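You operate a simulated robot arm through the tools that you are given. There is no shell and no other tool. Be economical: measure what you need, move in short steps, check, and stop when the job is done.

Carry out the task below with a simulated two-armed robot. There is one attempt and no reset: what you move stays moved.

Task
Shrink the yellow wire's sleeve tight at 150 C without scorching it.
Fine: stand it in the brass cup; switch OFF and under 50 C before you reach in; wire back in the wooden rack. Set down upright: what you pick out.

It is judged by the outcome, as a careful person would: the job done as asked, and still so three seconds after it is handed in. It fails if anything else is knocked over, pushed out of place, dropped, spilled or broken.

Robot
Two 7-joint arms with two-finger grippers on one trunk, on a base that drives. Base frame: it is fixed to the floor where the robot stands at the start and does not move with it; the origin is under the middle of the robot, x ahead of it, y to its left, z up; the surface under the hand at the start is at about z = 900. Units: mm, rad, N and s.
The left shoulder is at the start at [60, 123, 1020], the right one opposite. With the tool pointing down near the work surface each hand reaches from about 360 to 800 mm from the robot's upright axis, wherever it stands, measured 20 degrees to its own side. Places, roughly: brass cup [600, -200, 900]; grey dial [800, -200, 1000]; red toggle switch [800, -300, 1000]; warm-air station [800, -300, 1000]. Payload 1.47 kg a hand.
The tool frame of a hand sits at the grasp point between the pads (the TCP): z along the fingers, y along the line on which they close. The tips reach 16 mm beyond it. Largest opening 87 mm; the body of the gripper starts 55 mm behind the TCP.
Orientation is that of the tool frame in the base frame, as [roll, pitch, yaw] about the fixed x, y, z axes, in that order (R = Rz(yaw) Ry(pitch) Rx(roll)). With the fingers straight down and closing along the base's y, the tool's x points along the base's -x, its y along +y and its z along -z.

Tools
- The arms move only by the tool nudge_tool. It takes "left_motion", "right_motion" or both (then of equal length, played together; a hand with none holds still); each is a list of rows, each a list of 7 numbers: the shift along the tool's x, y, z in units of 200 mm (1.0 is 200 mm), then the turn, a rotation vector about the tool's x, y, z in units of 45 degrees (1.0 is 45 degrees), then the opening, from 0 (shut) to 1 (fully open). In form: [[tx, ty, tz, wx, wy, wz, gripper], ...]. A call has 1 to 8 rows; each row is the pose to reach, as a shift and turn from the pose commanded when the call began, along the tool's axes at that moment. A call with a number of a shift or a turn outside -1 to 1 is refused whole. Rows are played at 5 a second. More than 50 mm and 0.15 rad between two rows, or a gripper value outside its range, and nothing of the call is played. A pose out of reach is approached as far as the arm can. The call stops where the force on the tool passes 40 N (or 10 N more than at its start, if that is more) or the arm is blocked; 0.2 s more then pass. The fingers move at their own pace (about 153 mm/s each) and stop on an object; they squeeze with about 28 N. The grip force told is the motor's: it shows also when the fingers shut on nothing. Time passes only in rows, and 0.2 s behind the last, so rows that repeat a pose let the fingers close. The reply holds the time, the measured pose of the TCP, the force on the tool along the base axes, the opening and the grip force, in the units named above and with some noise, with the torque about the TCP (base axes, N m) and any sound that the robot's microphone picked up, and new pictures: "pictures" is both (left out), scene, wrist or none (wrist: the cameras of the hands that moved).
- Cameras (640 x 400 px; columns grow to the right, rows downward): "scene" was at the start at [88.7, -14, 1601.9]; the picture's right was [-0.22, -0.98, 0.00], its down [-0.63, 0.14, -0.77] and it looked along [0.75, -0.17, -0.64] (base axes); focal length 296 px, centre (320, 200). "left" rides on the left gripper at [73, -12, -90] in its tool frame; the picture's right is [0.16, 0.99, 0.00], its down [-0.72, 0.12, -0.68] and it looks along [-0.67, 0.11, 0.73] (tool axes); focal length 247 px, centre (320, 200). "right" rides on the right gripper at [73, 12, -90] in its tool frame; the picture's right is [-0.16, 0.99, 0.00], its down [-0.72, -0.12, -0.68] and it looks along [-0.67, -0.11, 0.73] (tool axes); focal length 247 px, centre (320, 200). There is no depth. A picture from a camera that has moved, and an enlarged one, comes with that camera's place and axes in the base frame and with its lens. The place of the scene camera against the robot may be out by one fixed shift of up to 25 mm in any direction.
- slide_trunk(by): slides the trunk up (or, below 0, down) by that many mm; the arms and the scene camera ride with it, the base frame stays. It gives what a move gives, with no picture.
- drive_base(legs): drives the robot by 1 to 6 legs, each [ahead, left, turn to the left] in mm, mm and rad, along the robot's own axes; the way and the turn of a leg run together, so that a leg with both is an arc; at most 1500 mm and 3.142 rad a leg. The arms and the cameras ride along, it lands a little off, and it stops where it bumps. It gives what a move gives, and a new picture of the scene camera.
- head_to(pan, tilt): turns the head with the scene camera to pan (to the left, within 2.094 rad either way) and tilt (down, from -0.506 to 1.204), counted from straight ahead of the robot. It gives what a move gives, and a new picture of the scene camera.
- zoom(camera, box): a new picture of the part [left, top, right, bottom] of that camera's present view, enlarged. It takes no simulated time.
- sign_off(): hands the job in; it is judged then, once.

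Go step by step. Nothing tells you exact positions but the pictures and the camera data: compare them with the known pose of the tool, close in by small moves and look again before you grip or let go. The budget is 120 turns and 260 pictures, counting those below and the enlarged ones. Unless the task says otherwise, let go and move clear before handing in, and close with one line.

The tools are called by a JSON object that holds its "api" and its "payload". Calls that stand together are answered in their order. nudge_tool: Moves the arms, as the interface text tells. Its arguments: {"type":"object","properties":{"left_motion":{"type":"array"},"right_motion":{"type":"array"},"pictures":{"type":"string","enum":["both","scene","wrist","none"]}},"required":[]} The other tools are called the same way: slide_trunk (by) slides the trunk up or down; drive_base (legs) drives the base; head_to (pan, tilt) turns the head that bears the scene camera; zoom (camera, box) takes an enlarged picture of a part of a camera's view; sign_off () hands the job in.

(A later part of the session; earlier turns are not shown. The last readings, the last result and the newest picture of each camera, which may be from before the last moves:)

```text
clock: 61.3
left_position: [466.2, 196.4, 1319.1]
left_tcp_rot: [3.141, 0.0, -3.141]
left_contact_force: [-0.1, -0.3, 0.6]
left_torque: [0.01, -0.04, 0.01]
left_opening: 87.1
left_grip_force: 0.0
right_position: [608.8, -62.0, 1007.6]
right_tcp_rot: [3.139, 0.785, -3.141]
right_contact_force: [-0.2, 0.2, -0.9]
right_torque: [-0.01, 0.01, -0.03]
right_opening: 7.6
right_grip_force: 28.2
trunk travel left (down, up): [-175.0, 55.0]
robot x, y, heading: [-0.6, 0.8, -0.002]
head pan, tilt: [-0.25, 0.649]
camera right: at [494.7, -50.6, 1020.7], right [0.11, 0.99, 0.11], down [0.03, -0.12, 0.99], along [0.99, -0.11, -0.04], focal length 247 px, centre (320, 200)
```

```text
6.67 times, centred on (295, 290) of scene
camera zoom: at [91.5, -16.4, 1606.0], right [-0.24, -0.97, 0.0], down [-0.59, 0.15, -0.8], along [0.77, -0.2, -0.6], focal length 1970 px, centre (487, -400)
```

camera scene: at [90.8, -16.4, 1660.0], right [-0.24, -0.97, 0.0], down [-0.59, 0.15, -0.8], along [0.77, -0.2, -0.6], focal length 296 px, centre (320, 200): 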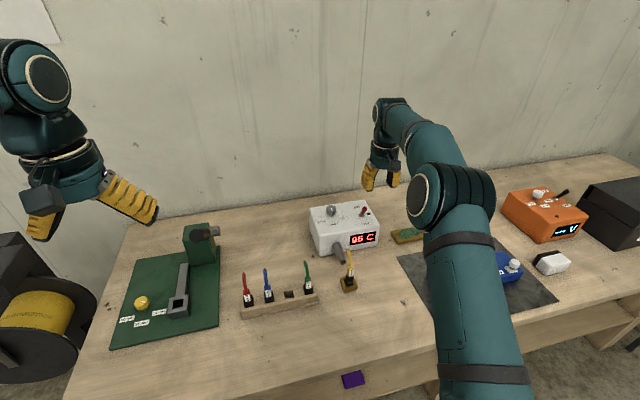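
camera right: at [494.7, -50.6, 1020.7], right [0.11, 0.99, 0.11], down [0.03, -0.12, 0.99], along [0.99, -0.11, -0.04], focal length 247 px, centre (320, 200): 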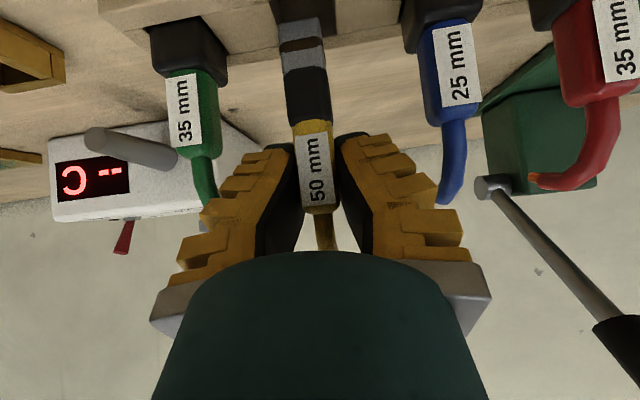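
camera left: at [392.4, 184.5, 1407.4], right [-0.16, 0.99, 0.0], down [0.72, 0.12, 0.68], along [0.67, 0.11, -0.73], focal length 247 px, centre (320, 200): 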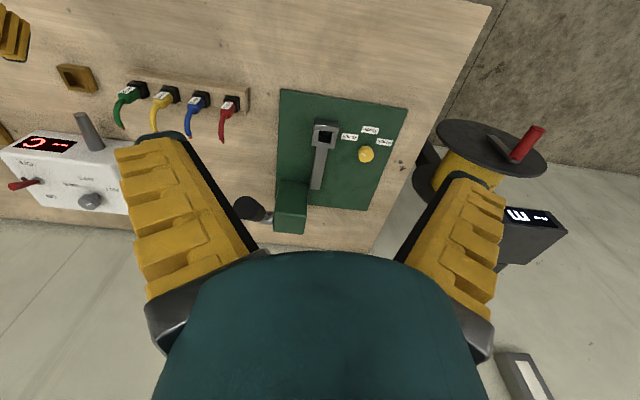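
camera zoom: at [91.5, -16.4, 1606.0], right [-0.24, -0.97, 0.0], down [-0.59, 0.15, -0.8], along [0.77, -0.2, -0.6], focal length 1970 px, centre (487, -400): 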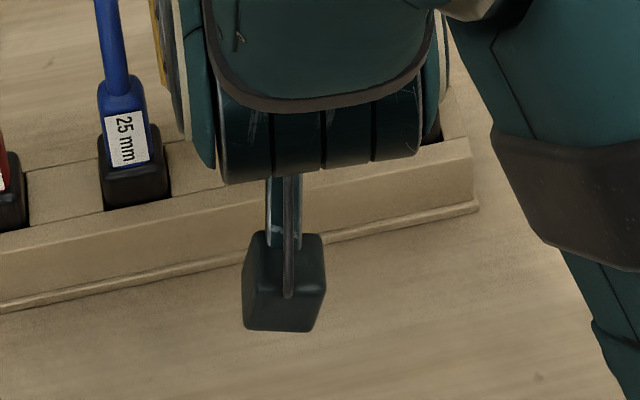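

The tang hangs at about [604, -62, 942] and the slot centre is about [603, -62.5] with its top at z≈933. A 1.5 mm trim in x and y, then lowering in.

{"api": "nudge_tool", "payload": {"right_motion": [[0.005, -0.0075, -0.005, 0, 0, 0, 0], [0.035, -0.0075, 0.025, 0, 0, 0, 0], [0.05, -0.0075, 0.04, 0, 0, 0, 0], [0.065, -0.0075, 0.055, 0, 0, 0, 0], [0.08, -0.0075, 0.07, 0, 0, 0, 0], [0.094, -0.0075, 0.083, 0, 0, 0, 0]], "pictures": "wrist"}}

{"api": "zoom", "payload": {"camera": "left", "box": [130, 50, 210, 110]}}

{"api": "zoom", "payload": {"camera": "right", "box": [230, 0, 400, 110]}}

```text
clock: 62.7
left_position: [464.2, 197.2, 1317.0]
left_tcp_rot: [3.14, 0.002, -3.14]
left_contact_force: [0.4, -0.2, 0.8]
left_torque: [0.01, 0.01, 0.01]
left_opening: 86.9
left_grip_force: 0.2
right_position: [606.5, -63.2, 984.5]
right_tcp_rot: [3.141, 0.789, -3.141]
right_contact_force: [3.2, 5.4, 23.7]
right_torque: [-0.01, -0.02, 0.01]
right_opening: 15.1
right_grip_force: 28.2
trunk travel left (down, up): [-175.0, 55.0]
robot x, y, heading: [-0.3, -0.1, 0.001]
head pan, tilt: [-0.25, 0.649]
camera right: at [491.7, -51.0, 996.3], right [0.11, 0.99, 0.11], down [0.03, -0.12, 0.99], along [0.99, -0.11, -0.04], focal length 247 px, centre (320, 200)
```

right: 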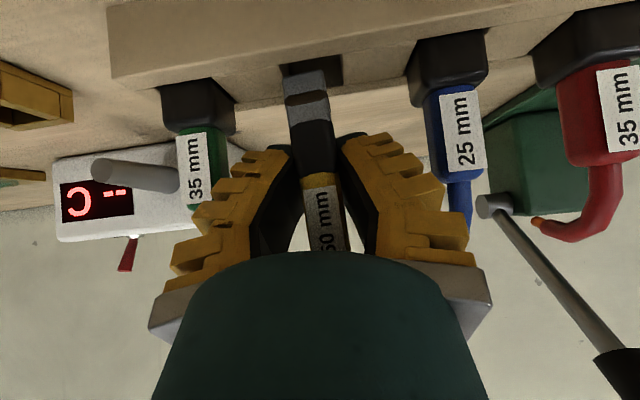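

```text
6.67 times, centred on (170, 80) of left
camera zoom: at [391.8, 184.9, 1408.1], right [-0.16, 0.99, 0.0], down [0.72, 0.12, 0.68], along [0.67, 0.11, -0.73], focal length 1646 px, centre (1320, 1000)
```

zoom: 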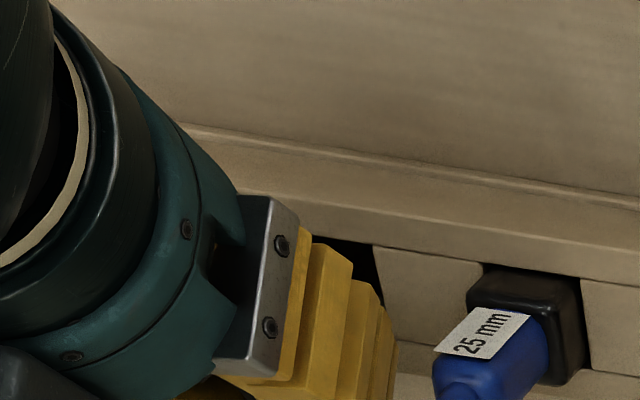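

```text
3.64 times, centred on (315, 55) of right
camera zoom: at [491.7, -51.0, 996.3], right [0.11, 0.99, 0.11], down [0.03, -0.12, 0.99], along [0.99, -0.11, -0.04], focal length 898 px, centre (338, 727)
```

zoom: 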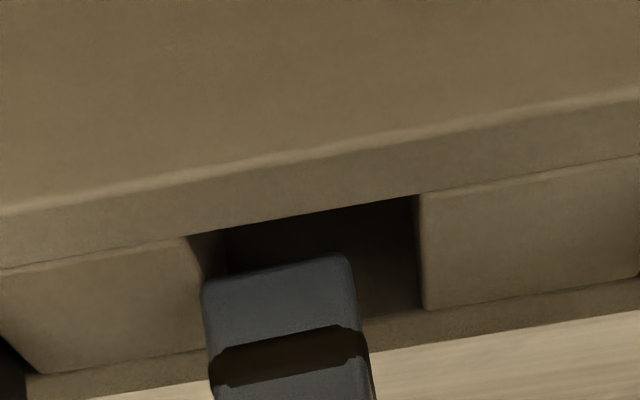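

The tang met the rack's rear rim: it sits about 8 mm too far forward and 4 mm towards green. Lifting off 12 mm, then correcting.

{"api": "nudge_tool", "payload": {"right_motion": [[-0.021, 0, -0.021, 0, 0, 0, 0], [-0.042, 0, -0.042, 0, 0, 0, 0], [-0.014, 0.02, -0.071, 0, 0, 0, 0], [-0.014, 0.02, -0.071, 0, 0, 0, 0]], "pictures": "wrist"}}

{"api": "zoom", "payload": {"camera": "left", "box": [130, 50, 210, 110]}}

{"api": "zoom", "payload": {"camera": "right", "box": [230, 0, 400, 110]}}

```text
clock: 63.7
left_position: [466.0, 196.1, 1317.0]
left_tcp_rot: [-3.141, 0.0, -3.14]
left_contact_force: [0.3, -0.1, 0.0]
left_torque: [-0.01, -0.01, 0.01]
left_opening: 87.0
left_grip_force: 0.0
right_position: [598.2, -60.1, 994.3]
right_tcp_rot: [-3.141, 0.785, 3.141]
right_contact_force: [0.3, 0.4, -0.3]
right_torque: [0.03, 0.02, -0.01]
right_opening: 8.0
right_grip_force: 28.0
trunk travel left (down, up): [-175.0, 55.0]
robot x, y, heading: [2.8, -3.4, 0.003]
head pan, tilt: [-0.25, 0.649]
camera right: at [483.8, -48.0, 1006.9], right [0.11, 0.99, 0.11], down [0.03, -0.12, 0.99], along [0.99, -0.11, -0.04], focal length 247 px, centre (320, 200)
```

right: 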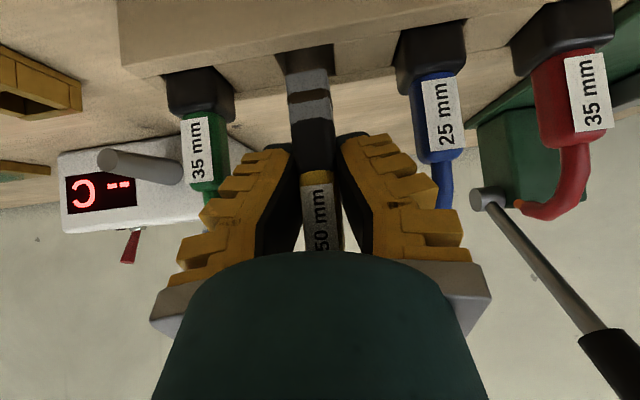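

```text
6.67 times, centred on (170, 80) of left
camera zoom: at [393.4, 184.0, 1407.6], right [-0.16, 0.99, 0.0], down [0.72, 0.12, 0.68], along [0.67, 0.11, -0.73], focal length 1646 px, centre (1320, 1000)
```

zoom: 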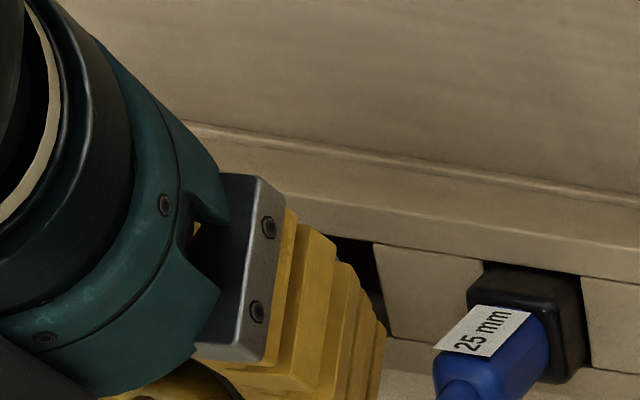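

```text
3.64 times, centred on (315, 55) of right
camera zoom: at [483.8, -48.0, 1006.9], right [0.11, 0.99, 0.11], down [0.03, -0.12, 0.99], along [0.99, -0.11, -0.04], focal length 898 px, centre (338, 727)
```

zoom: 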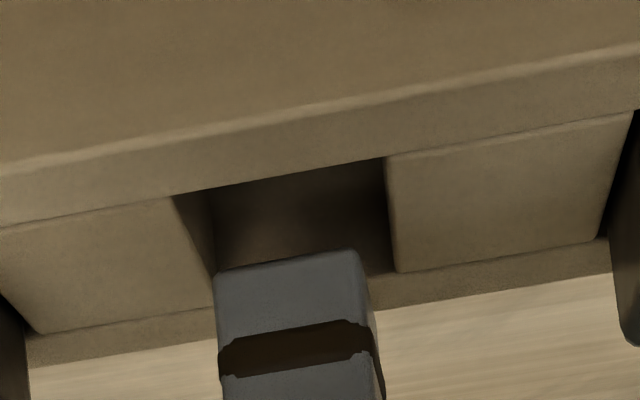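

I need to know whether the plug tilted in the grip. Raising 45 mm for a clear side view.

{"api": "nudge_tool", "payload": {"right_motion": [[-0.08, 0, -0.08, 0, 0, 0, 0], [-0.16, 0, -0.16, 0, 0, 0, 0], [-0.25, 0, -0.25, 0, 0, 0, 0], [-0.25, 0, -0.25, 0, 0, 0, 0]], "pictures": "wrist"}}

{"api": "zoom", "payload": {"camera": "left", "box": [90, 50, 210, 140]}}

```text
clock: 64.7
left_position: [466.4, 197.2, 1317.7]
left_tcp_rot: [3.141, -0.001, -3.139]
left_contact_force: [-0.6, -0.7, -0.2]
left_torque: [-0.03, 0.02, 0.02]
left_opening: 87.3
left_grip_force: 0.0
right_position: [599.6, -58.9, 1064.8]
right_tcp_rot: [3.14, 0.786, 3.141]
right_contact_force: [0.2, -0.8, -0.6]
right_torque: [-0.01, -0.05, 0.01]
right_opening: 7.9
right_grip_force: 28.1
trunk travel left (down, up): [-175.0, 55.0]
robot x, y, heading: [5.3, -0.5, 0.002]
head pan, tilt: [-0.25, 0.649]
camera right: at [484.7, -47.7, 1077.7], right [0.11, 0.99, 0.11], down [0.03, -0.12, 0.99], along [0.99, -0.11, -0.04], focal length 247 px, centre (320, 200)
```

right: 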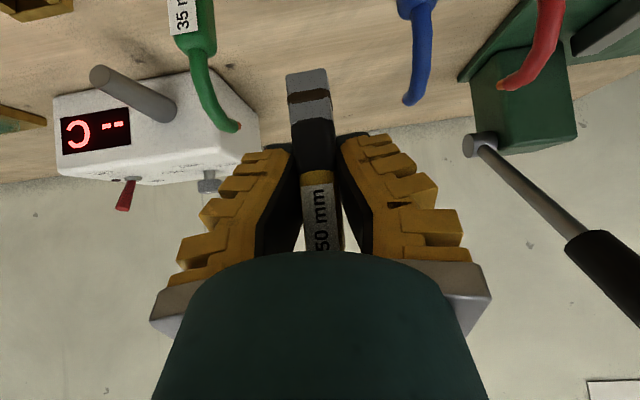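

```text
4.44 times, centred on (150, 95) of left
camera zoom: at [393.8, 184.1, 1407.5], right [-0.16, 0.99, 0.0], down [0.72, 0.12, 0.68], along [0.67, 0.11, -0.73], focal length 1098 px, centre (1076, 667)
```

zoom: 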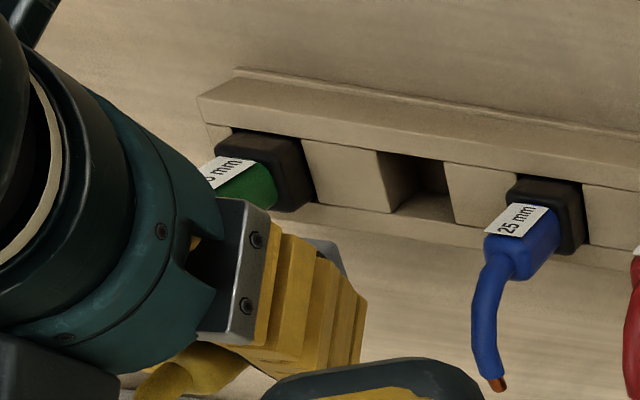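

{"api": "zoom", "payload": {"camera": "right", "box": [260, 55, 380, 255]}}

{"api": "nudge_tool", "payload": {"left_motion": [[0, 0, 0.1, 0, 0, 0.167, 1], [0, 0, 0.2, 0, 0, 0.333, 1], [0, 0, 0.3, 0, 0, 0.5, 1], [0, 0, 0.4, 0, 0, 0.667, 1], [0, 0, 0.5, 0, 0, 0.833, 1], [0, 0, 0.6, 0, 0, 1.0, 1]], "pictures": "wrist"}}

```text
2.00 times, centred on (320, 155) of right
camera zoom: at [484.7, -47.7, 1077.7], right [0.11, 0.99, 0.11], down [0.03, -0.12, 0.99], along [0.99, -0.11, -0.04], focal length 494 px, centre (320, 290)
```

zoom: 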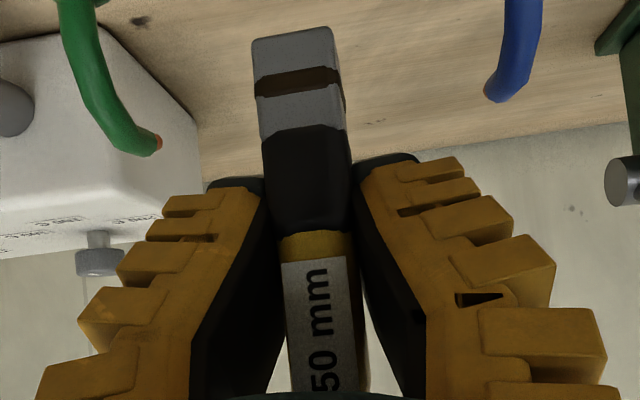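

```text
clock: 66.1
left_position: [465.6, 197.8, 1196.1]
left_tcp_rot: [3.142, 0.0, 2.357]
left_contact_force: [-1.1, -0.1, 0.0]
left_torque: [0.0, -0.01, 0.03]
left_opening: 87.2
left_grip_force: 0.1
right_position: [600.0, -59.5, 1065.5]
right_tcp_rot: [3.141, 0.786, -3.141]
right_contact_force: [-0.2, 0.6, -0.1]
right_torque: [0.05, -0.02, -0.03]
right_opening: 7.5
right_grip_force: 27.5
trunk travel left (down, up): [-175.0, 55.0]
robot x, y, heading: [0.7, -1.4, 0.002]
head pan, tilt: [-0.25, 0.649]
camera left: at [407.2, 239.3, 1287.4], right [0.59, 0.81, 0.0], down [0.59, -0.43, 0.68], along [0.55, -0.4, -0.73], focal length 247 px, centre (320, 200)
```

left: 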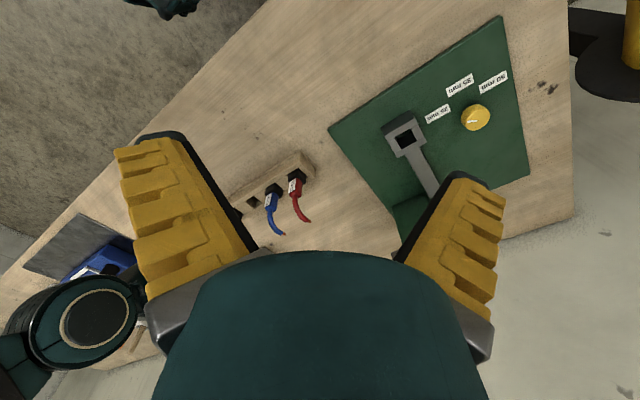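

{"api": "nudge_tool", "payload": {"left_motion": [[-0.06, 0.06, 0, 0, 0, 0.167, 0.3], [-0.12, 0.12, 0, 0, 0, 0.333, 0.3], [-0.18, 0.18, 0, 0, 0, 0.5, 0.3], [-0.24, 0.24, 0, 0, 0, 0.667, 0.3], [-0.3, 0.3, 0, 0, 0, 0.833, 0.3], [-0.354, 0.354, 0, 0, 0, 1.0, 0.3]], "pictures": "none"}}

{"api": "nudge_tool", "payload": {"left_motion": [[0, 0, 0.02, 0, -0.167, 0, 0.3], [0, 0, 0.05, 0, -0.333, 0, 0.3], [0, 0, 0.1, 0, -0.5, 0, 0.3], [0, 0, 0.15, 0, -0.667, 0, 0.3], [0, 0, 0.2, 0, -0.833, 0, 0.3], [0, 0, 0.25, 0, -1.0, 0, 0.3], [0, 0, 0.45, 0, -1.0, 0, 0.3]], "pictures": "wrist"}}

```text
clock: 67.5
left_position: [566.6, 196.1, 1197.3]
left_tcp_rot: [-3.141, 0.0, 1.571]
left_contact_force: [0.5, 0.0, -0.7]
left_torque: [-0.02, 0.01, 0.04]
left_opening: 32.3
left_grip_force: 4.7
right_position: [599.2, -59.6, 1065.4]
right_tcp_rot: [-3.14, 0.786, -3.14]
right_contact_force: [-0.5, 0.1, 0.5]
right_torque: [-0.02, -0.02, -0.03]
right_opening: 7.9
right_grip_force: 27.8
trunk travel left (down, up): [-175.0, 55.0]
robot x, y, heading: [0.1, 2.7, 0.003]
head pan, tilt: [-0.25, 0.649]
```

```text
clock: 69.1
left_position: [564.6, 197.5, 1106.5]
left_tcp_rot: [-3.141, 0.789, 1.573]
left_contact_force: [0.8, 0.5, -0.2]
left_torque: [0.01, 0.0, -0.06]
left_opening: 32.3
left_grip_force: 4.9
right_position: [598.9, -58.1, 1065.3]
right_tcp_rot: [-3.141, 0.786, 3.141]
right_contact_force: [-0.5, -0.1, -0.9]
right_torque: [0.0, -0.02, -0.01]
right_opening: 8.0
right_grip_force: 27.8
trunk travel left (down, up): [-175.0, 55.0]
robot x, y, heading: [2.7, -0.8, 0.0]
head pan, tilt: [-0.25, 0.649]
camera left: at [553.2, 310.5, 1119.1], right [0.99, 0.11, -0.11], down [0.12, -0.03, 0.99], along [0.11, -0.99, -0.04], focal length 247 px, centre (320, 200)
```

left: 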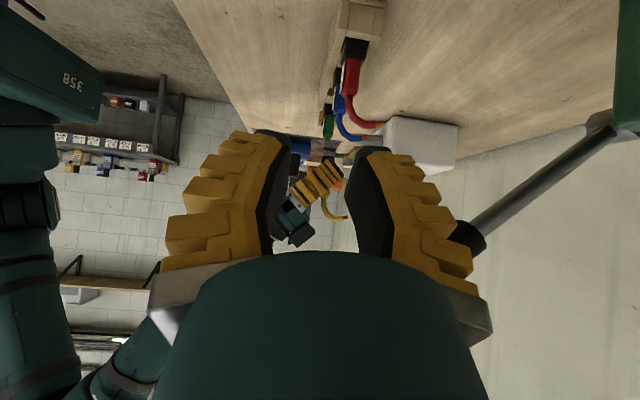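

Excellent side view: the left camera now looks along the rack at the right hand with the wire. Enlarging.

{"api": "zoom", "payload": {"camera": "left", "box": [260, 90, 400, 250]}}

```text
2.50 times, centred on (330, 170) of left
camera zoom: at [553.2, 310.5, 1119.1], right [0.99, 0.11, -0.11], down [0.12, -0.03, 0.99], along [0.11, -0.99, -0.04], focal length 617 px, centre (295, 275)
```

zoom: 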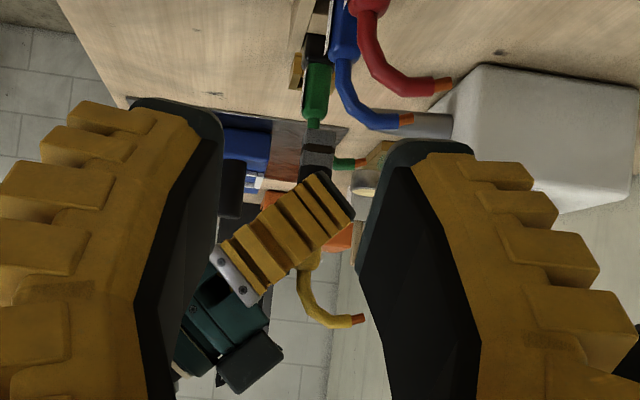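

{"api": "zoom", "payload": {"camera": "left", "box": [300, 85, 370, 225]}}

```text
2.86 times, centred on (335, 155) of left
camera zoom: at [553.2, 310.5, 1119.1], right [0.99, 0.11, -0.11], down [0.12, -0.03, 0.99], along [0.11, -0.99, -0.04], focal length 706 px, centre (277, 329)
```

zoom: 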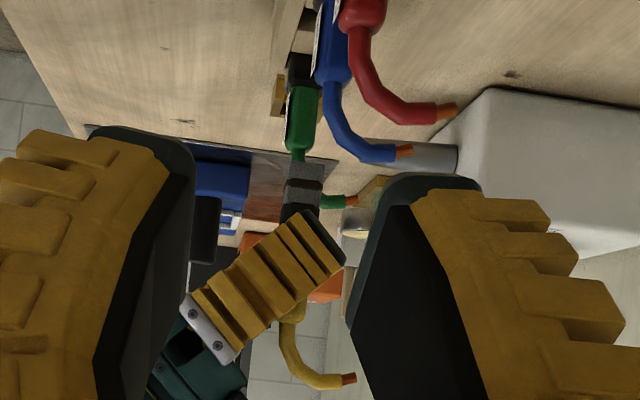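

{"api": "zoom", "payload": {"camera": "left", "box": [310, 125, 360, 160]}}

{"api": "zoom", "payload": {"camera": "left", "box": [310, 175, 370, 225]}}

```text
11.43 times, centred on (335, 142) of left
camera zoom: at [553.2, 310.5, 1119.1], right [0.99, 0.11, -0.11], down [0.12, -0.03, 0.99], along [0.11, -0.99, -0.04], focal length 2823 px, centre (149, 857)
```

zoom: 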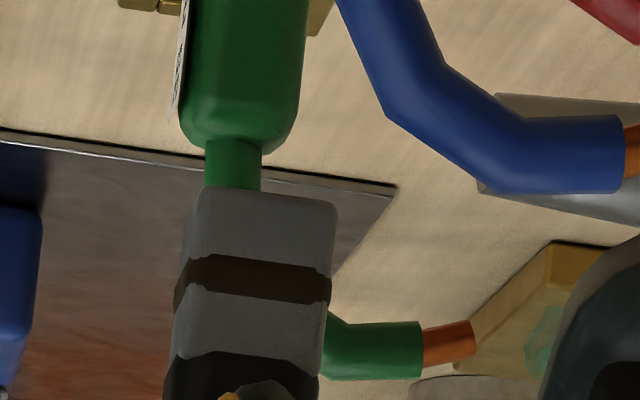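

```text
8.00 times, centred on (340, 200) of left
camera zoom: at [553.2, 310.5, 1119.1], right [0.99, 0.11, -0.11], down [0.12, -0.03, 0.99], along [0.11, -0.99, -0.04], focal length 1976 px, centre (160, 200)
```

zoom: 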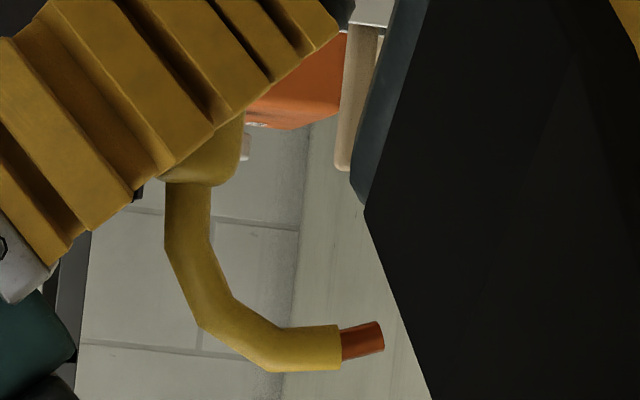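

The side view shows the plug is vertical; its centre is at x≈598.5 and the slot line is at x≈601. Lowering to just above the rack with a +2 mm correction.

{"api": "nudge_tool", "payload": {"right_motion": [[0.08, -0.003, 0.09, 0, 0, 0, 0], [0.17, -0.003, 0.18, 0, 0, 0, 0], [0.25, -0.003, 0.264, 0, 0, 0, 0], [0.25, -0.003, 0.264, 0, 0, 0, 0]], "pictures": "wrist"}}

{"api": "zoom", "payload": {"camera": "left", "box": [300, 80, 380, 140]}}

{"api": "zoom", "payload": {"camera": "right", "box": [230, 20, 400, 130]}}

```text
clock: 70.1
left_position: [563.6, 197.0, 1108.0]
left_tcp_rot: [3.14, 0.786, 1.574]
left_contact_force: [-0.1, 0.3, 0.6]
left_torque: [0.02, -0.02, 0.04]
left_opening: 32.4
left_grip_force: 4.6
right_position: [599.7, -59.8, 991.9]
right_tcp_rot: [3.141, 0.787, -3.141]
right_contact_force: [-0.5, -0.3, -0.3]
right_torque: [-0.01, 0.0, -0.02]
right_opening: 7.8
right_grip_force: 28.2
trunk travel left (down, up): [-175.0, 55.0]
robot x, y, heading: [1.8, -2.0, 0.001]
head pan, tilt: [-0.25, 0.649]
camera right: at [484.5, -47.7, 1005.1], right [0.11, 0.99, 0.11], down [0.03, -0.12, 0.99], along [0.99, -0.11, -0.04], focal length 247 px, centre (320, 200)
```

right: 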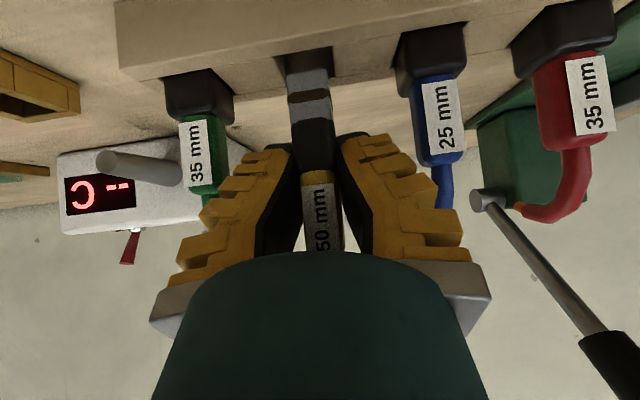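

```text
6.67 times, centred on (340, 110) of left
camera zoom: at [552.1, 310.7, 1120.1], right [0.99, 0.11, -0.11], down [0.12, -0.03, 0.99], along [0.11, -0.99, -0.04], focal length 1646 px, centre (187, 800)
```

zoom: 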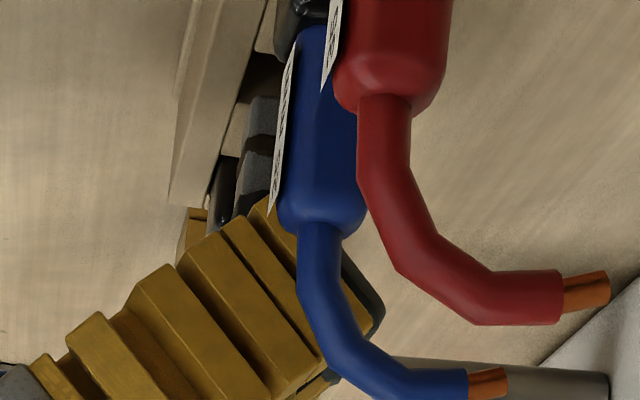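

```text
3.64 times, centred on (315, 75) of right
camera zoom: at [484.5, -47.7, 1005.1], right [0.11, 0.99, 0.11], down [0.03, -0.12, 0.99], along [0.99, -0.11, -0.04], focal length 898 px, centre (338, 654)
```

zoom: 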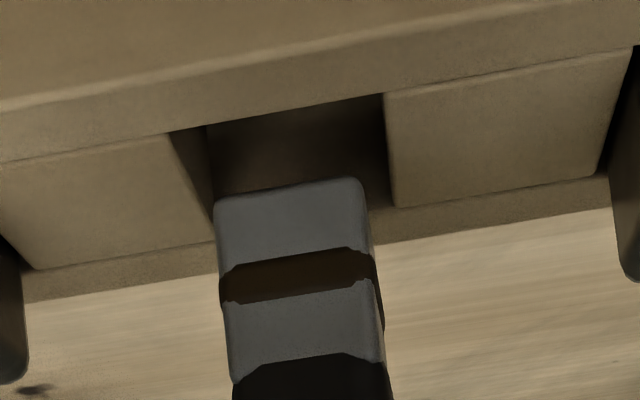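

Both views agree now: tang centre x≈596, bottom z≈946; slot spans x 589–615. Shifting +6 mm in x and lowering 20 mm.

{"api": "nudge_tool", "payload": {"right_motion": [[-0.021, 0, 0.021, 0, 0, 0, 0], [-0.003, 0, 0.039, 0, 0, 0, 0], [0.014, 0, 0.056, 0, 0, 0, 0], [0.032, 0, 0.074, 0, 0, 0, 0], [0.05, 0, 0.092, 0, 0, 0, 0]], "pictures": "wrist"}}

{"api": "zoom", "payload": {"camera": "right", "box": [230, 20, 400, 130]}}

```text
clock: 71.3
left_position: [562.9, 197.5, 1107.0]
left_tcp_rot: [3.139, 0.786, 1.571]
left_contact_force: [0.0, -0.4, -0.4]
left_torque: [0.03, 0.01, 0.0]
left_opening: 32.2
left_grip_force: 4.3
right_position: [605.0, -59.2, 977.7]
right_tcp_rot: [3.14, 0.793, -3.141]
right_contact_force: [1.5, -1.9, 23.7]
right_torque: [-0.03, -0.25, 0.0]
right_opening: 16.4
right_grip_force: 28.2
trunk travel left (down, up): [-175.0, 55.0]
robot x, y, heading: [4.1, 0.5, 0.003]
head pan, tilt: [-0.25, 0.649]
camera right: at [491.9, -47.1, 987.6], right [0.11, 0.99, 0.11], down [0.02, -0.12, 0.99], along [0.99, -0.11, -0.04], focal length 247 px, centre (320, 200)
```

right: 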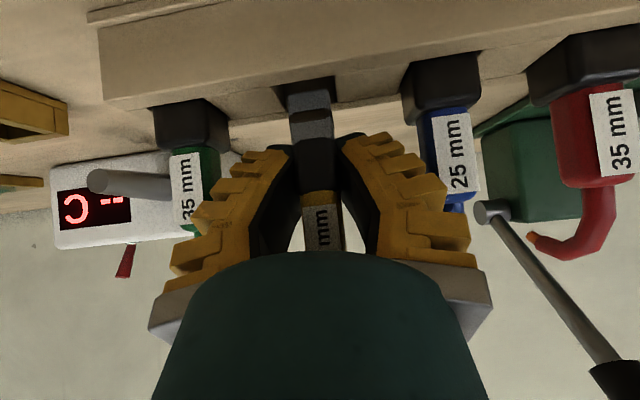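

```text
3.64 times, centred on (315, 75) of right
camera zoom: at [491.9, -47.1, 987.6], right [0.11, 0.99, 0.11], down [0.02, -0.12, 0.99], along [0.99, -0.11, -0.04], focal length 898 px, centre (338, 654)
```

zoom: 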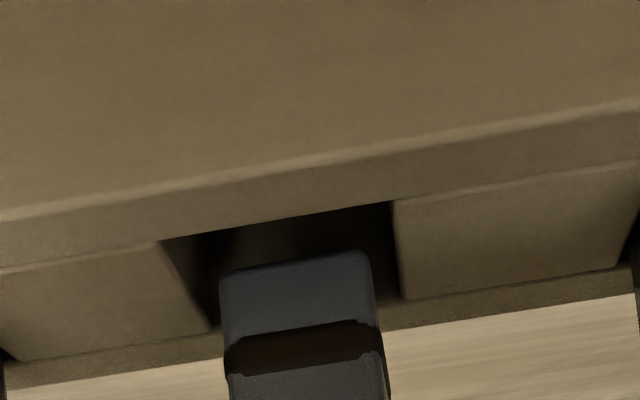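

The tang landed on the rear rim again; from the contact the slot centre works out to x≈595.5, so TCP x≈598 is right. But the plug has now slid so far up the grip that the fingers would hit the rack before it seats. I'll go back to the cup, stand it there and re-grip higher.

{"api": "nudge_tool", "payload": {"right_motion": [[-0.035, 0, -0.035, 0, 0, 0, 0], [-0.12, 0, -0.12, 0, 0, 0, 0], [-0.24, 0, -0.24, 0, 0, 0, 0], [-0.36, 0, -0.36, 0, 0, 0, 0], [-0.41, 0, -0.41, 0, 0, 0, 0], [-0.41, 0, -0.41, 0, 0, 0, 0]], "pictures": "none"}}

{"api": "nudge_tool", "payload": {"right_motion": [[0, -0.2, 0, 0, 0, 0, 0], [0, -0.4, 0, 0, 0, 0, 0], [0, -0.6, 0, 0, 0, 0, 0], [0, -0.8, 0, 0, 0, 0, 0], [-0.028, -0.905, 0.028, 0, 0, 0, 0], [-0.028, -0.905, 0.028, 0, 0, 0, 0]], "pictures": "wrist"}}

{"api": "zoom", "payload": {"camera": "left", "box": [290, 90, 390, 200]}}

{"api": "zoom", "payload": {"camera": "scene", "box": [310, 230, 390, 310]}}

```text
clock: 72.7
left_position: [563.3, 196.9, 1108.1]
left_tcp_rot: [-3.141, 0.785, 1.572]
left_contact_force: [-0.2, -0.2, 0.3]
left_torque: [-0.01, 0.0, 0.0]
left_opening: 32.4
left_grip_force: 4.1
right_position: [608.0, -58.8, 1089.0]
right_tcp_rot: [-3.141, 0.786, -3.141]
right_contact_force: [-0.3, 1.0, -1.0]
right_torque: [-0.03, 0.01, -0.01]
right_opening: 7.4
right_grip_force: 27.9
trunk travel left (down, up): [-175.0, 55.0]
robot x, y, heading: [3.8, 2.9, 0.004]
head pan, tilt: [-0.25, 0.649]
```

```text
clock: 74.1
left_position: [563.6, 197.6, 1108.0]
left_tcp_rot: [3.14, 0.784, 1.572]
left_contact_force: [1.0, -0.2, 0.2]
left_torque: [-0.01, -0.01, 0.01]
left_opening: 32.2
left_grip_force: 4.4
right_position: [614.3, -242.1, 1089.0]
right_tcp_rot: [3.141, 0.784, -3.14]
right_contact_force: [0.5, 1.1, -1.1]
right_torque: [-0.01, 0.0, 0.01]
right_opening: 7.6
right_grip_force: 27.9
trunk travel left (down, up): [-175.0, 55.0]
robot x, y, heading: [0.9, 0.5, -0.004]
head pan, tilt: [-0.25, 0.649]
camera right: at [500.4, -229.5, 1101.1], right [0.11, 0.99, 0.11], down [0.03, -0.12, 0.99], along [0.99, -0.11, -0.04], focal length 247 px, centre (320, 200)
```

right: 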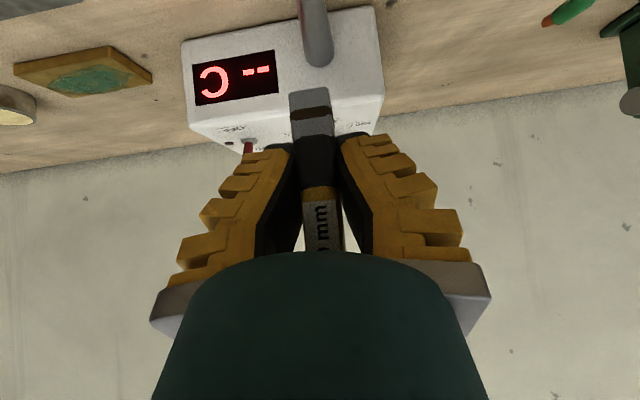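

```text
3.64 times, centred on (340, 145) of left
camera zoom: at [552.3, 311.0, 1119.9], right [0.99, 0.11, -0.11], down [0.12, -0.03, 0.99], along [0.11, -0.99, -0.04], focal length 898 px, centre (247, 400)
```

zoom: 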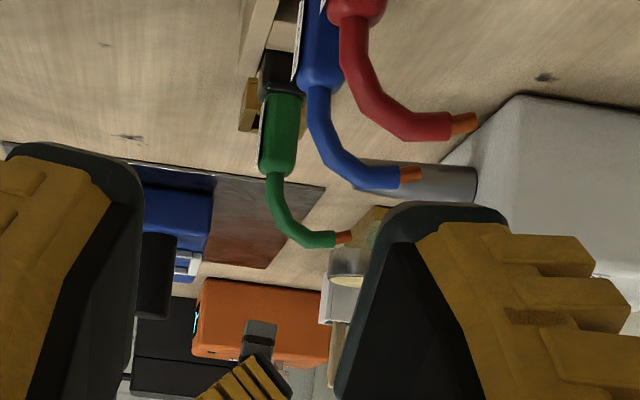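

```text
5.00 times, centred on (350, 270) of scene
camera zoom: at [91.6, -16.2, 1606.0], right [-0.24, -0.97, 0.0], down [-0.59, 0.15, -0.8], along [0.77, -0.2, -0.6], focal length 1478 px, centre (170, -150)
```

zoom: 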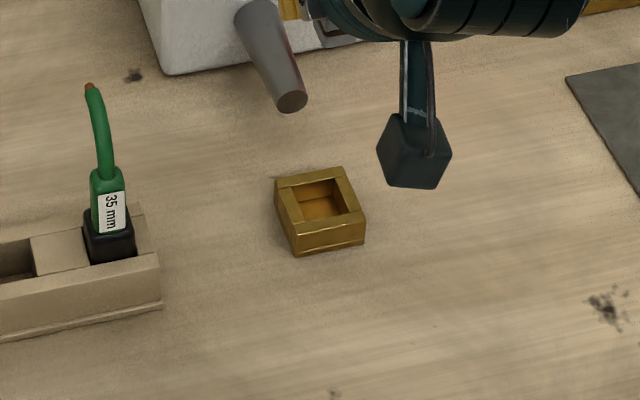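

Lowering over the cup to just above its rim.

{"api": "nudge_tool", "payload": {"right_motion": [[0.1, 0, 0.1, 0, 0, 0, 0], [0.21, 0, 0.2, 0, 0, 0, 0], [0.32, 0, 0.3, 0, 0, 0, 0], [0.414, 0, 0.4, 0, 0, 0, 0], [0.414, 0, 0.4, 0, 0, 0, 0]], "pictures": "wrist"}}

{"api": "zoom", "payload": {"camera": "right", "box": [240, 20, 400, 130]}}

{"api": "zoom", "payload": {"camera": "scene", "box": [330, 250, 370, 290]}}

{"api": "zoom", "payload": {"camera": "left", "box": [300, 85, 350, 145]}}

```text
clock: 75.3
left_position: [563.0, 197.1, 1106.8]
left_tcp_rot: [3.14, 0.785, 1.572]
left_contact_force: [-0.4, -0.1, -0.4]
left_torque: [0.01, 0.01, -0.02]
left_opening: 32.3
left_grip_force: 4.7
right_position: [612.5, -240.1, 973.5]
right_tcp_rot: [3.14, 0.786, 3.142]
right_contact_force: [0.1, 0.4, -0.2]
right_torque: [0.01, 0.0, -0.03]
right_opening: 7.8
right_grip_force: 28.3
trunk travel left (down, up): [-175.0, 55.0]
robot x, y, heading: [5.2, 1.2, 0.006]
head pan, tilt: [-0.25, 0.649]
camera right: at [497.2, -228.6, 985.7], right [0.11, 0.99, 0.11], down [0.03, -0.12, 0.99], along [0.99, -0.11, -0.04], focal length 247 px, centre (320, 200)
```

right: 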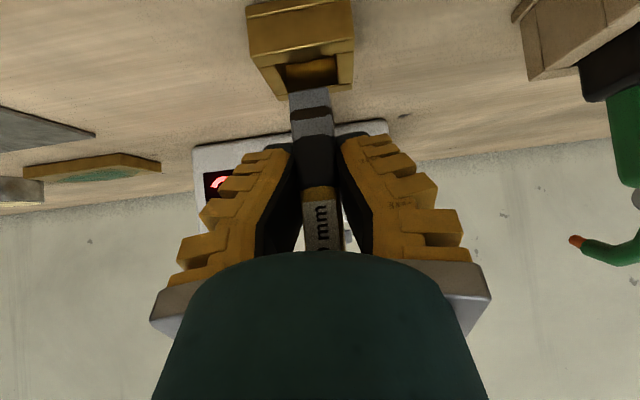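

```text
3.64 times, centred on (320, 75) of right
camera zoom: at [497.2, -228.6, 985.7], right [0.11, 0.99, 0.11], down [0.03, -0.12, 0.99], along [0.99, -0.11, -0.04], focal length 898 px, centre (320, 654)
```

zoom: 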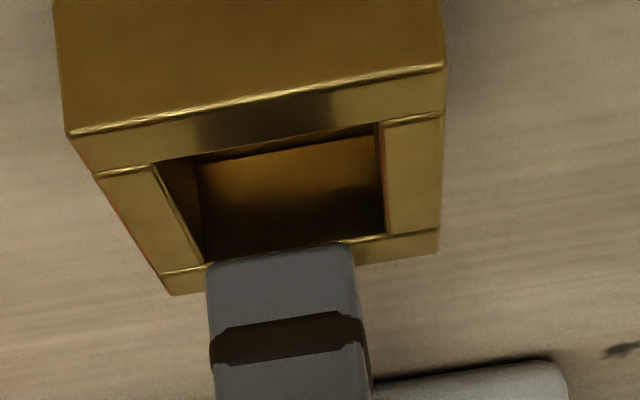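

```text
10.00 times, centred on (350, 270) of scene
camera zoom: at [91.5, -16.3, 1606.0], right [-0.24, -0.97, 0.0], down [-0.59, 0.15, -0.8], along [0.77, -0.2, -0.6], focal length 2956 px, centre (20, -500)
```

zoom: 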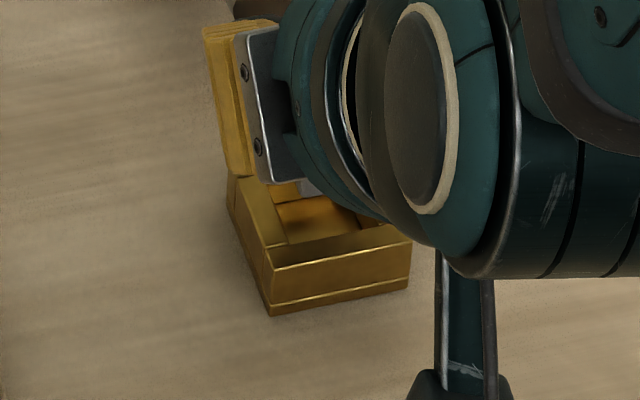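

```text
6.67 times, centred on (325, 115) of left
camera zoom: at [552.2, 310.8, 1120.0], right [0.99, 0.11, -0.11], down [0.12, -0.03, 0.99], along [0.11, -0.99, -0.04], focal length 1646 px, centre (287, 767)
```

zoom: 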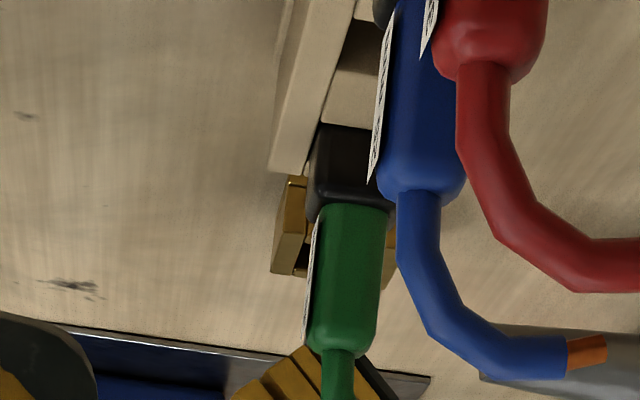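

Tang is about centred in y and within 2–3 mm in x of the cup's opening. Trimming +1.5 mm and lowering in.

{"api": "nudge_tool", "payload": {"right_motion": [[-0.005, 0, 0.005, 0, 0, 0, 0], [0.015, 0, 0.025, 0, 0, 0, 0], [0.035, 0, 0.045, 0, 0, 0, 0], [0.055, 0, 0.065, 0, 0, 0, 0], [0.065, 0, 0.075, 0, 0, 0, 0]], "pictures": "wrist"}}

{"api": "zoom", "payload": {"camera": "right", "box": [240, 20, 400, 130]}}

```text
clock: 76.5
left_position: [562.5, 197.1, 1107.1]
left_tcp_rot: [-3.141, 0.786, 1.568]
left_contact_force: [0.0, -0.3, -0.3]
left_torque: [0.0, -0.01, -0.01]
left_opening: 32.3
left_grip_force: 4.4
right_position: [614.6, -239.8, 956.8]
right_tcp_rot: [-3.141, 0.792, -3.137]
right_contact_force: [2.3, -1.7, 23.0]
right_torque: [0.0, -0.31, -0.02]
right_opening: 15.5
right_grip_force: 28.4
trunk travel left (down, up): [-175.0, 55.0]
robot x, y, heading: [3.4, -0.4, 0.001]
head pan, tilt: [-0.25, 0.649]
camera right: at [499.7, -228.6, 968.6], right [0.11, 0.99, 0.11], down [0.02, -0.12, 0.99], along [0.99, -0.11, -0.04], focal length 247 px, centre (320, 200)
```

right: 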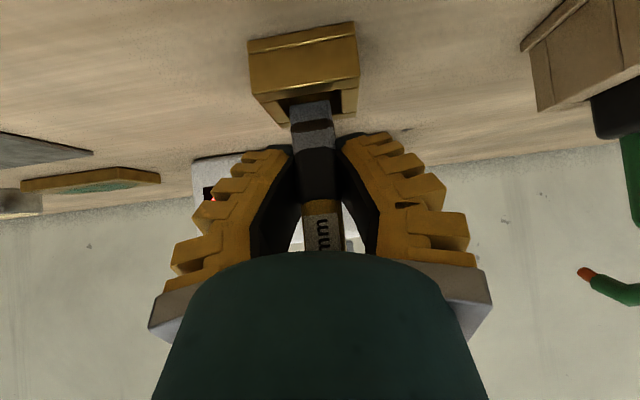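

```text
3.64 times, centred on (320, 75) of right
camera zoom: at [499.7, -228.6, 968.6], right [0.11, 0.99, 0.11], down [0.02, -0.12, 0.99], along [0.99, -0.11, -0.04], focal length 898 px, centre (320, 654)
```

zoom: 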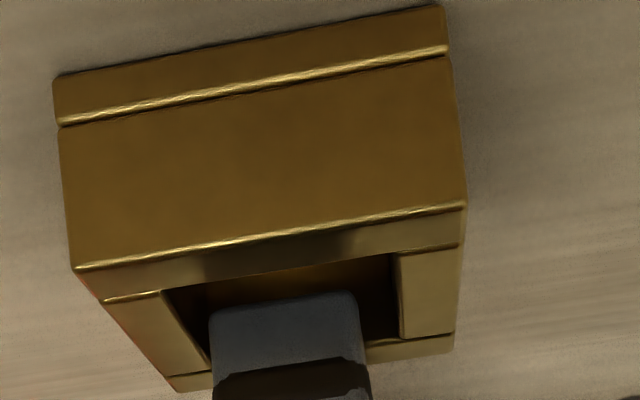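

It touched the rear rim; the tang must go about 5 mm back. Lifting, shifting and trying again.

{"api": "nudge_tool", "payload": {"right_motion": [[-0.025, 0, -0.025, 0, 0, 0, 0], [-0.035, 0, -0.035, 0, 0, 0, 0], [-0.017, 0, -0.053, 0, 0, 0, 0], [-0.017, 0, -0.053, 0, 0, 0, 0]], "pictures": "none"}}

{"api": "zoom", "payload": {"camera": "right", "box": [240, 20, 400, 130]}}

```text
clock: 77.5
left_position: [563.8, 197.5, 1106.5]
left_tcp_rot: [-3.141, 0.786, 1.573]
left_contact_force: [-0.2, -0.2, -0.6]
left_torque: [-0.01, 0.02, -0.04]
left_opening: 32.2
left_grip_force: 4.4
right_position: [608.8, -239.2, 964.8]
right_tcp_rot: [-3.141, 0.786, -3.141]
right_contact_force: [0.0, 0.5, -0.5]
right_torque: [-0.02, -0.01, 0.01]
right_opening: 7.8
right_grip_force: 27.8
trunk travel left (down, up): [-175.0, 55.0]
robot x, y, heading: [2.7, -0.4, 0.003]
head pan, tilt: [-0.25, 0.649]
```

```text
3.64 times, centred on (320, 75) of right
camera zoom: at [494.7, -228.6, 976.9], right [0.11, 0.99, 0.11], down [0.03, -0.12, 0.99], along [0.99, -0.11, -0.04], focal length 898 px, centre (320, 654)
```

zoom: 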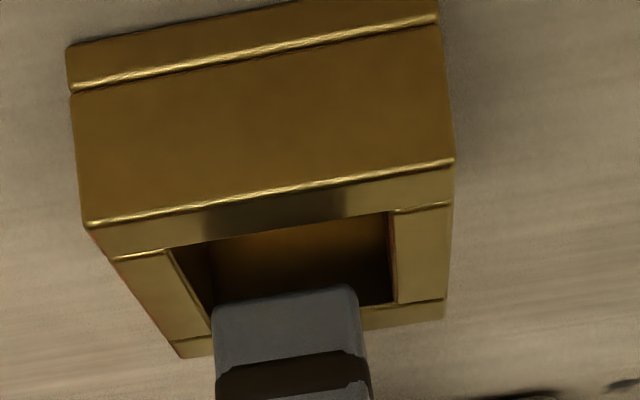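

{"api": "nudge_tool", "payload": {"right_motion": [[0.005, 0, -0.005, 0, 0, 0, 0], [0.025, 0, 0.015, 0, 0, 0, 0], [0.045, 0, 0.035, 0, 0, 0, 0], [0.055, 0, 0.045, 0, 0, 0, 0]], "pictures": "none"}}

{"api": "zoom", "payload": {"camera": "right", "box": [240, 20, 400, 130]}}

```text
clock: 78.5
left_position: [564.0, 196.4, 1107.0]
left_tcp_rot: [3.141, 0.786, 1.571]
left_contact_force: [-0.6, 0.0, -0.6]
left_torque: [-0.02, -0.02, 0.0]
left_opening: 32.2
left_grip_force: 4.5
right_position: [607.3, -240.6, 949.8]
right_tcp_rot: [3.14, 0.786, 3.141]
right_contact_force: [1.4, 0.2, -1.3]
right_torque: [0.0, 0.0, -0.01]
right_opening: 7.7
right_grip_force: 27.5
trunk travel left (down, up): [-175.0, 55.0]
robot x, y, heading: [4.7, -1.4, 0.0]
head pan, tilt: [-0.25, 0.649]
```

```text
3.64 times, centred on (320, 75) of right
camera zoom: at [493.5, -228.5, 962.0], right [0.11, 0.99, 0.11], down [0.03, -0.12, 0.99], along [0.99, -0.11, -0.04], focal length 898 px, centre (320, 654)
```

zoom: 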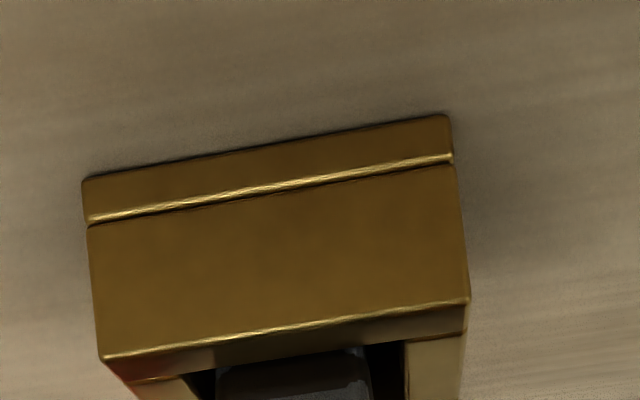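

It's inside the cup with no contact. Lowering a further 4 mm gently.

{"api": "nudge_tool", "payload": {"right_motion": [[0.007, 0, 0.007, 0, 0, 0, 0], [0.014, 0, 0.014, 0, 0, 0, 0], [0.014, 0, 0.014, 0, 0, 0, 0]], "pictures": "wrist"}}

{"api": "zoom", "payload": {"camera": "right", "box": [240, 60, 400, 170]}}

{"api": "zoom", "payload": {"camera": "scene", "box": [330, 250, 370, 290]}}

```text
clock: 79.3
left_position: [564.8, 196.9, 1107.8]
left_tcp_rot: [-3.141, 0.785, 1.573]
left_contact_force: [0.2, -0.3, -0.1]
left_torque: [0.01, 0.03, -0.03]
left_opening: 32.0
left_grip_force: 4.1
right_position: [606.8, -239.7, 946.2]
right_tcp_rot: [-3.141, 0.786, 3.142]
right_contact_force: [0.7, -0.2, 0.7]
right_torque: [-0.02, 0.04, -0.01]
right_opening: 7.8
right_grip_force: 28.1
trunk travel left (down, up): [-175.0, 55.0]
robot x, y, heading: [3.1, -1.3, 0.007]
head pan, tilt: [-0.25, 0.649]
camera right: at [493.6, -228.8, 958.5], right [0.11, 0.99, 0.11], down [0.03, -0.12, 0.99], along [0.99, -0.11, -0.04], focal length 247 px, centre (320, 200)
```

right: 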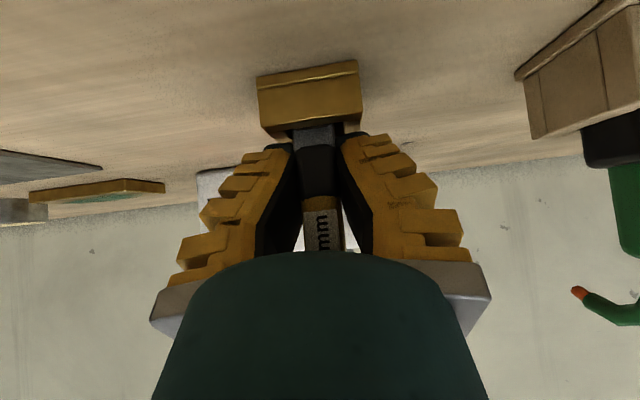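

```text
3.64 times, centred on (320, 115) of right
camera zoom: at [493.6, -228.8, 958.5], right [0.11, 0.99, 0.11], down [0.03, -0.12, 0.99], along [0.99, -0.11, -0.04], focal length 898 px, centre (320, 509)
```

zoom: 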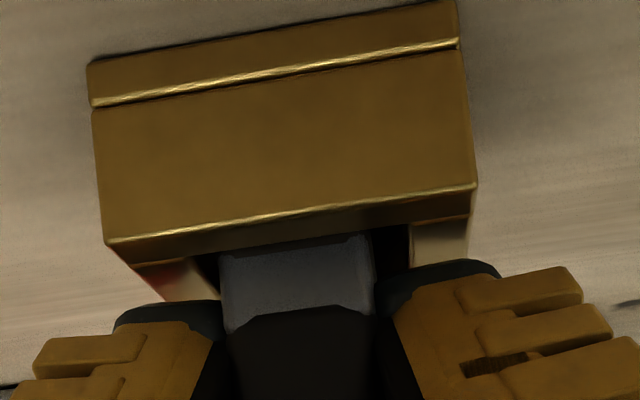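

```text
10.00 times, centred on (350, 270) of scene
camera zoom: at [91.9, -16.4, 1605.9], right [-0.24, -0.97, 0.0], down [-0.59, 0.15, -0.8], along [0.77, -0.2, -0.6], focal length 2956 px, centre (20, -500)
```

zoom: 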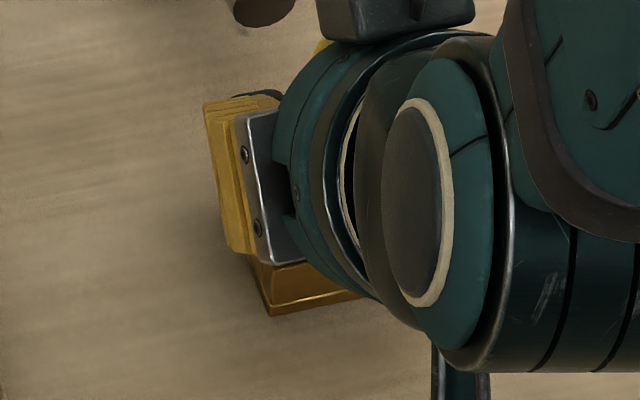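

Nearly at the floor. I'll lower 1.5 mm more and open the fingers gently.

{"api": "nudge_tool", "payload": {"right_motion": [[0.005, 0, 0.005, 0, 0, 0, 0], [0.005, 0, 0.005, 0, 0, 0, 0], [0.005, 0, 0.005, 0, 0, 0, 0.2], [0.005, 0, 0.005, 0, 0, 0, 0.35], [0.005, 0, 0.005, 0, 0, 0, 0.45]], "pictures": "wrist"}}

```text
clock: 80.5
left_position: [563.2, 197.4, 1108.0]
left_tcp_rot: [-3.14, 0.785, 1.573]
left_contact_force: [0.0, -0.4, 0.2]
left_torque: [0.01, 0.0, -0.03]
left_opening: 32.4
left_grip_force: 4.2
right_position: [609.3, -240.4, 944.0]
right_tcp_rot: [-3.141, 0.785, -3.14]
right_contact_force: [0.4, -1.2, 0.1]
right_torque: [-0.02, 0.03, 0.0]
right_opening: 44.9
right_grip_force: 3.8
trunk travel left (down, up): [-175.0, 55.0]
robot x, y, heading: [2.5, -2.3, 0.002]
head pan, tilt: [-0.25, 0.649]
camera right: at [493.7, -228.8, 957.3], right [0.11, 0.99, 0.11], down [0.03, -0.12, 0.99], along [0.99, -0.11, -0.04], focal length 247 px, centre (320, 200)
```

right: 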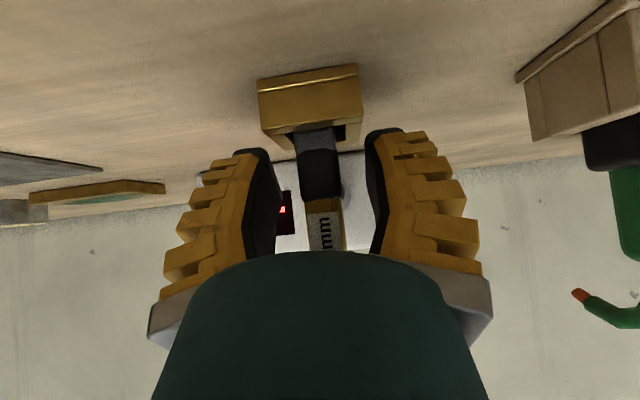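

It stands in the cup. Raising the open hand 39 mm to re-grip the yellow boot higher.

{"api": "nudge_tool", "payload": {"right_motion": [[-0.05, 0, -0.045, 0, 0, 0, 0.45], [-0.1, 0, -0.08, 0, 0, 0, 0.45], [-0.163, 0, -0.113, 0, 0, 0, 0.45], [-0.163, 0, -0.113, 0, 0, 0, 0.45]], "pictures": "wrist"}}

{"api": "zoom", "payload": {"camera": "right", "box": [260, 0, 380, 250]}}

```text
clock: 81.5
left_position: [566.0, 196.7, 1106.6]
left_tcp_rot: [-3.14, 0.785, 1.574]
left_contact_force: [-0.3, 0.5, 0.6]
left_torque: [0.02, -0.04, 0.01]
left_opening: 32.1
left_grip_force: 4.2
right_position: [613.9, -241.3, 985.0]
right_tcp_rot: [-3.141, 0.786, -3.141]
right_contact_force: [-0.6, -0.1, 0.2]
right_torque: [-0.02, 0.0, 0.0]
right_opening: 44.9
right_grip_force: 3.6
trunk travel left (down, up): [-175.0, 55.0]
robot x, y, heading: [3.5, 0.6, 0.003]
head pan, tilt: [-0.25, 0.649]
camera right: at [499.5, -228.6, 997.0], right [0.11, 0.99, 0.11], down [0.03, -0.12, 0.99], along [0.99, -0.11, -0.04], focal length 247 px, centre (320, 200)
```

right: 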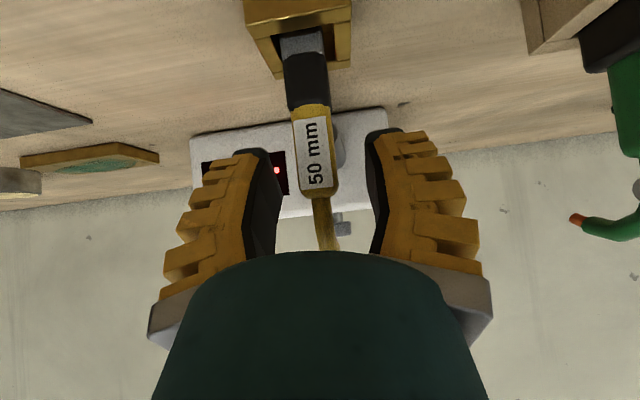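

```text
1.60 times, centred on (320, 125) of right
camera zoom: at [499.5, -228.6, 997.0], right [0.11, 0.99, 0.11], down [0.03, -0.12, 0.99], along [0.99, -0.11, -0.04], focal length 395 px, centre (320, 320)
```

zoom: 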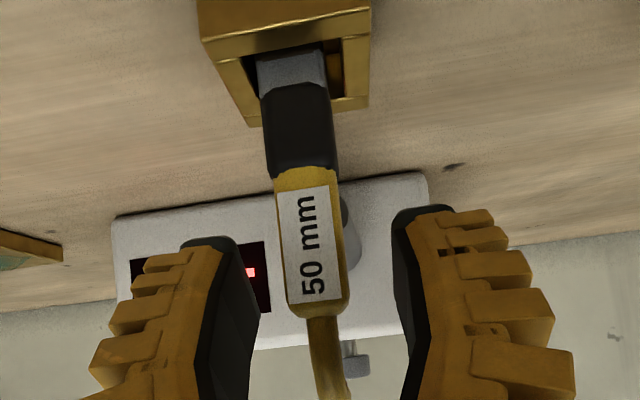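

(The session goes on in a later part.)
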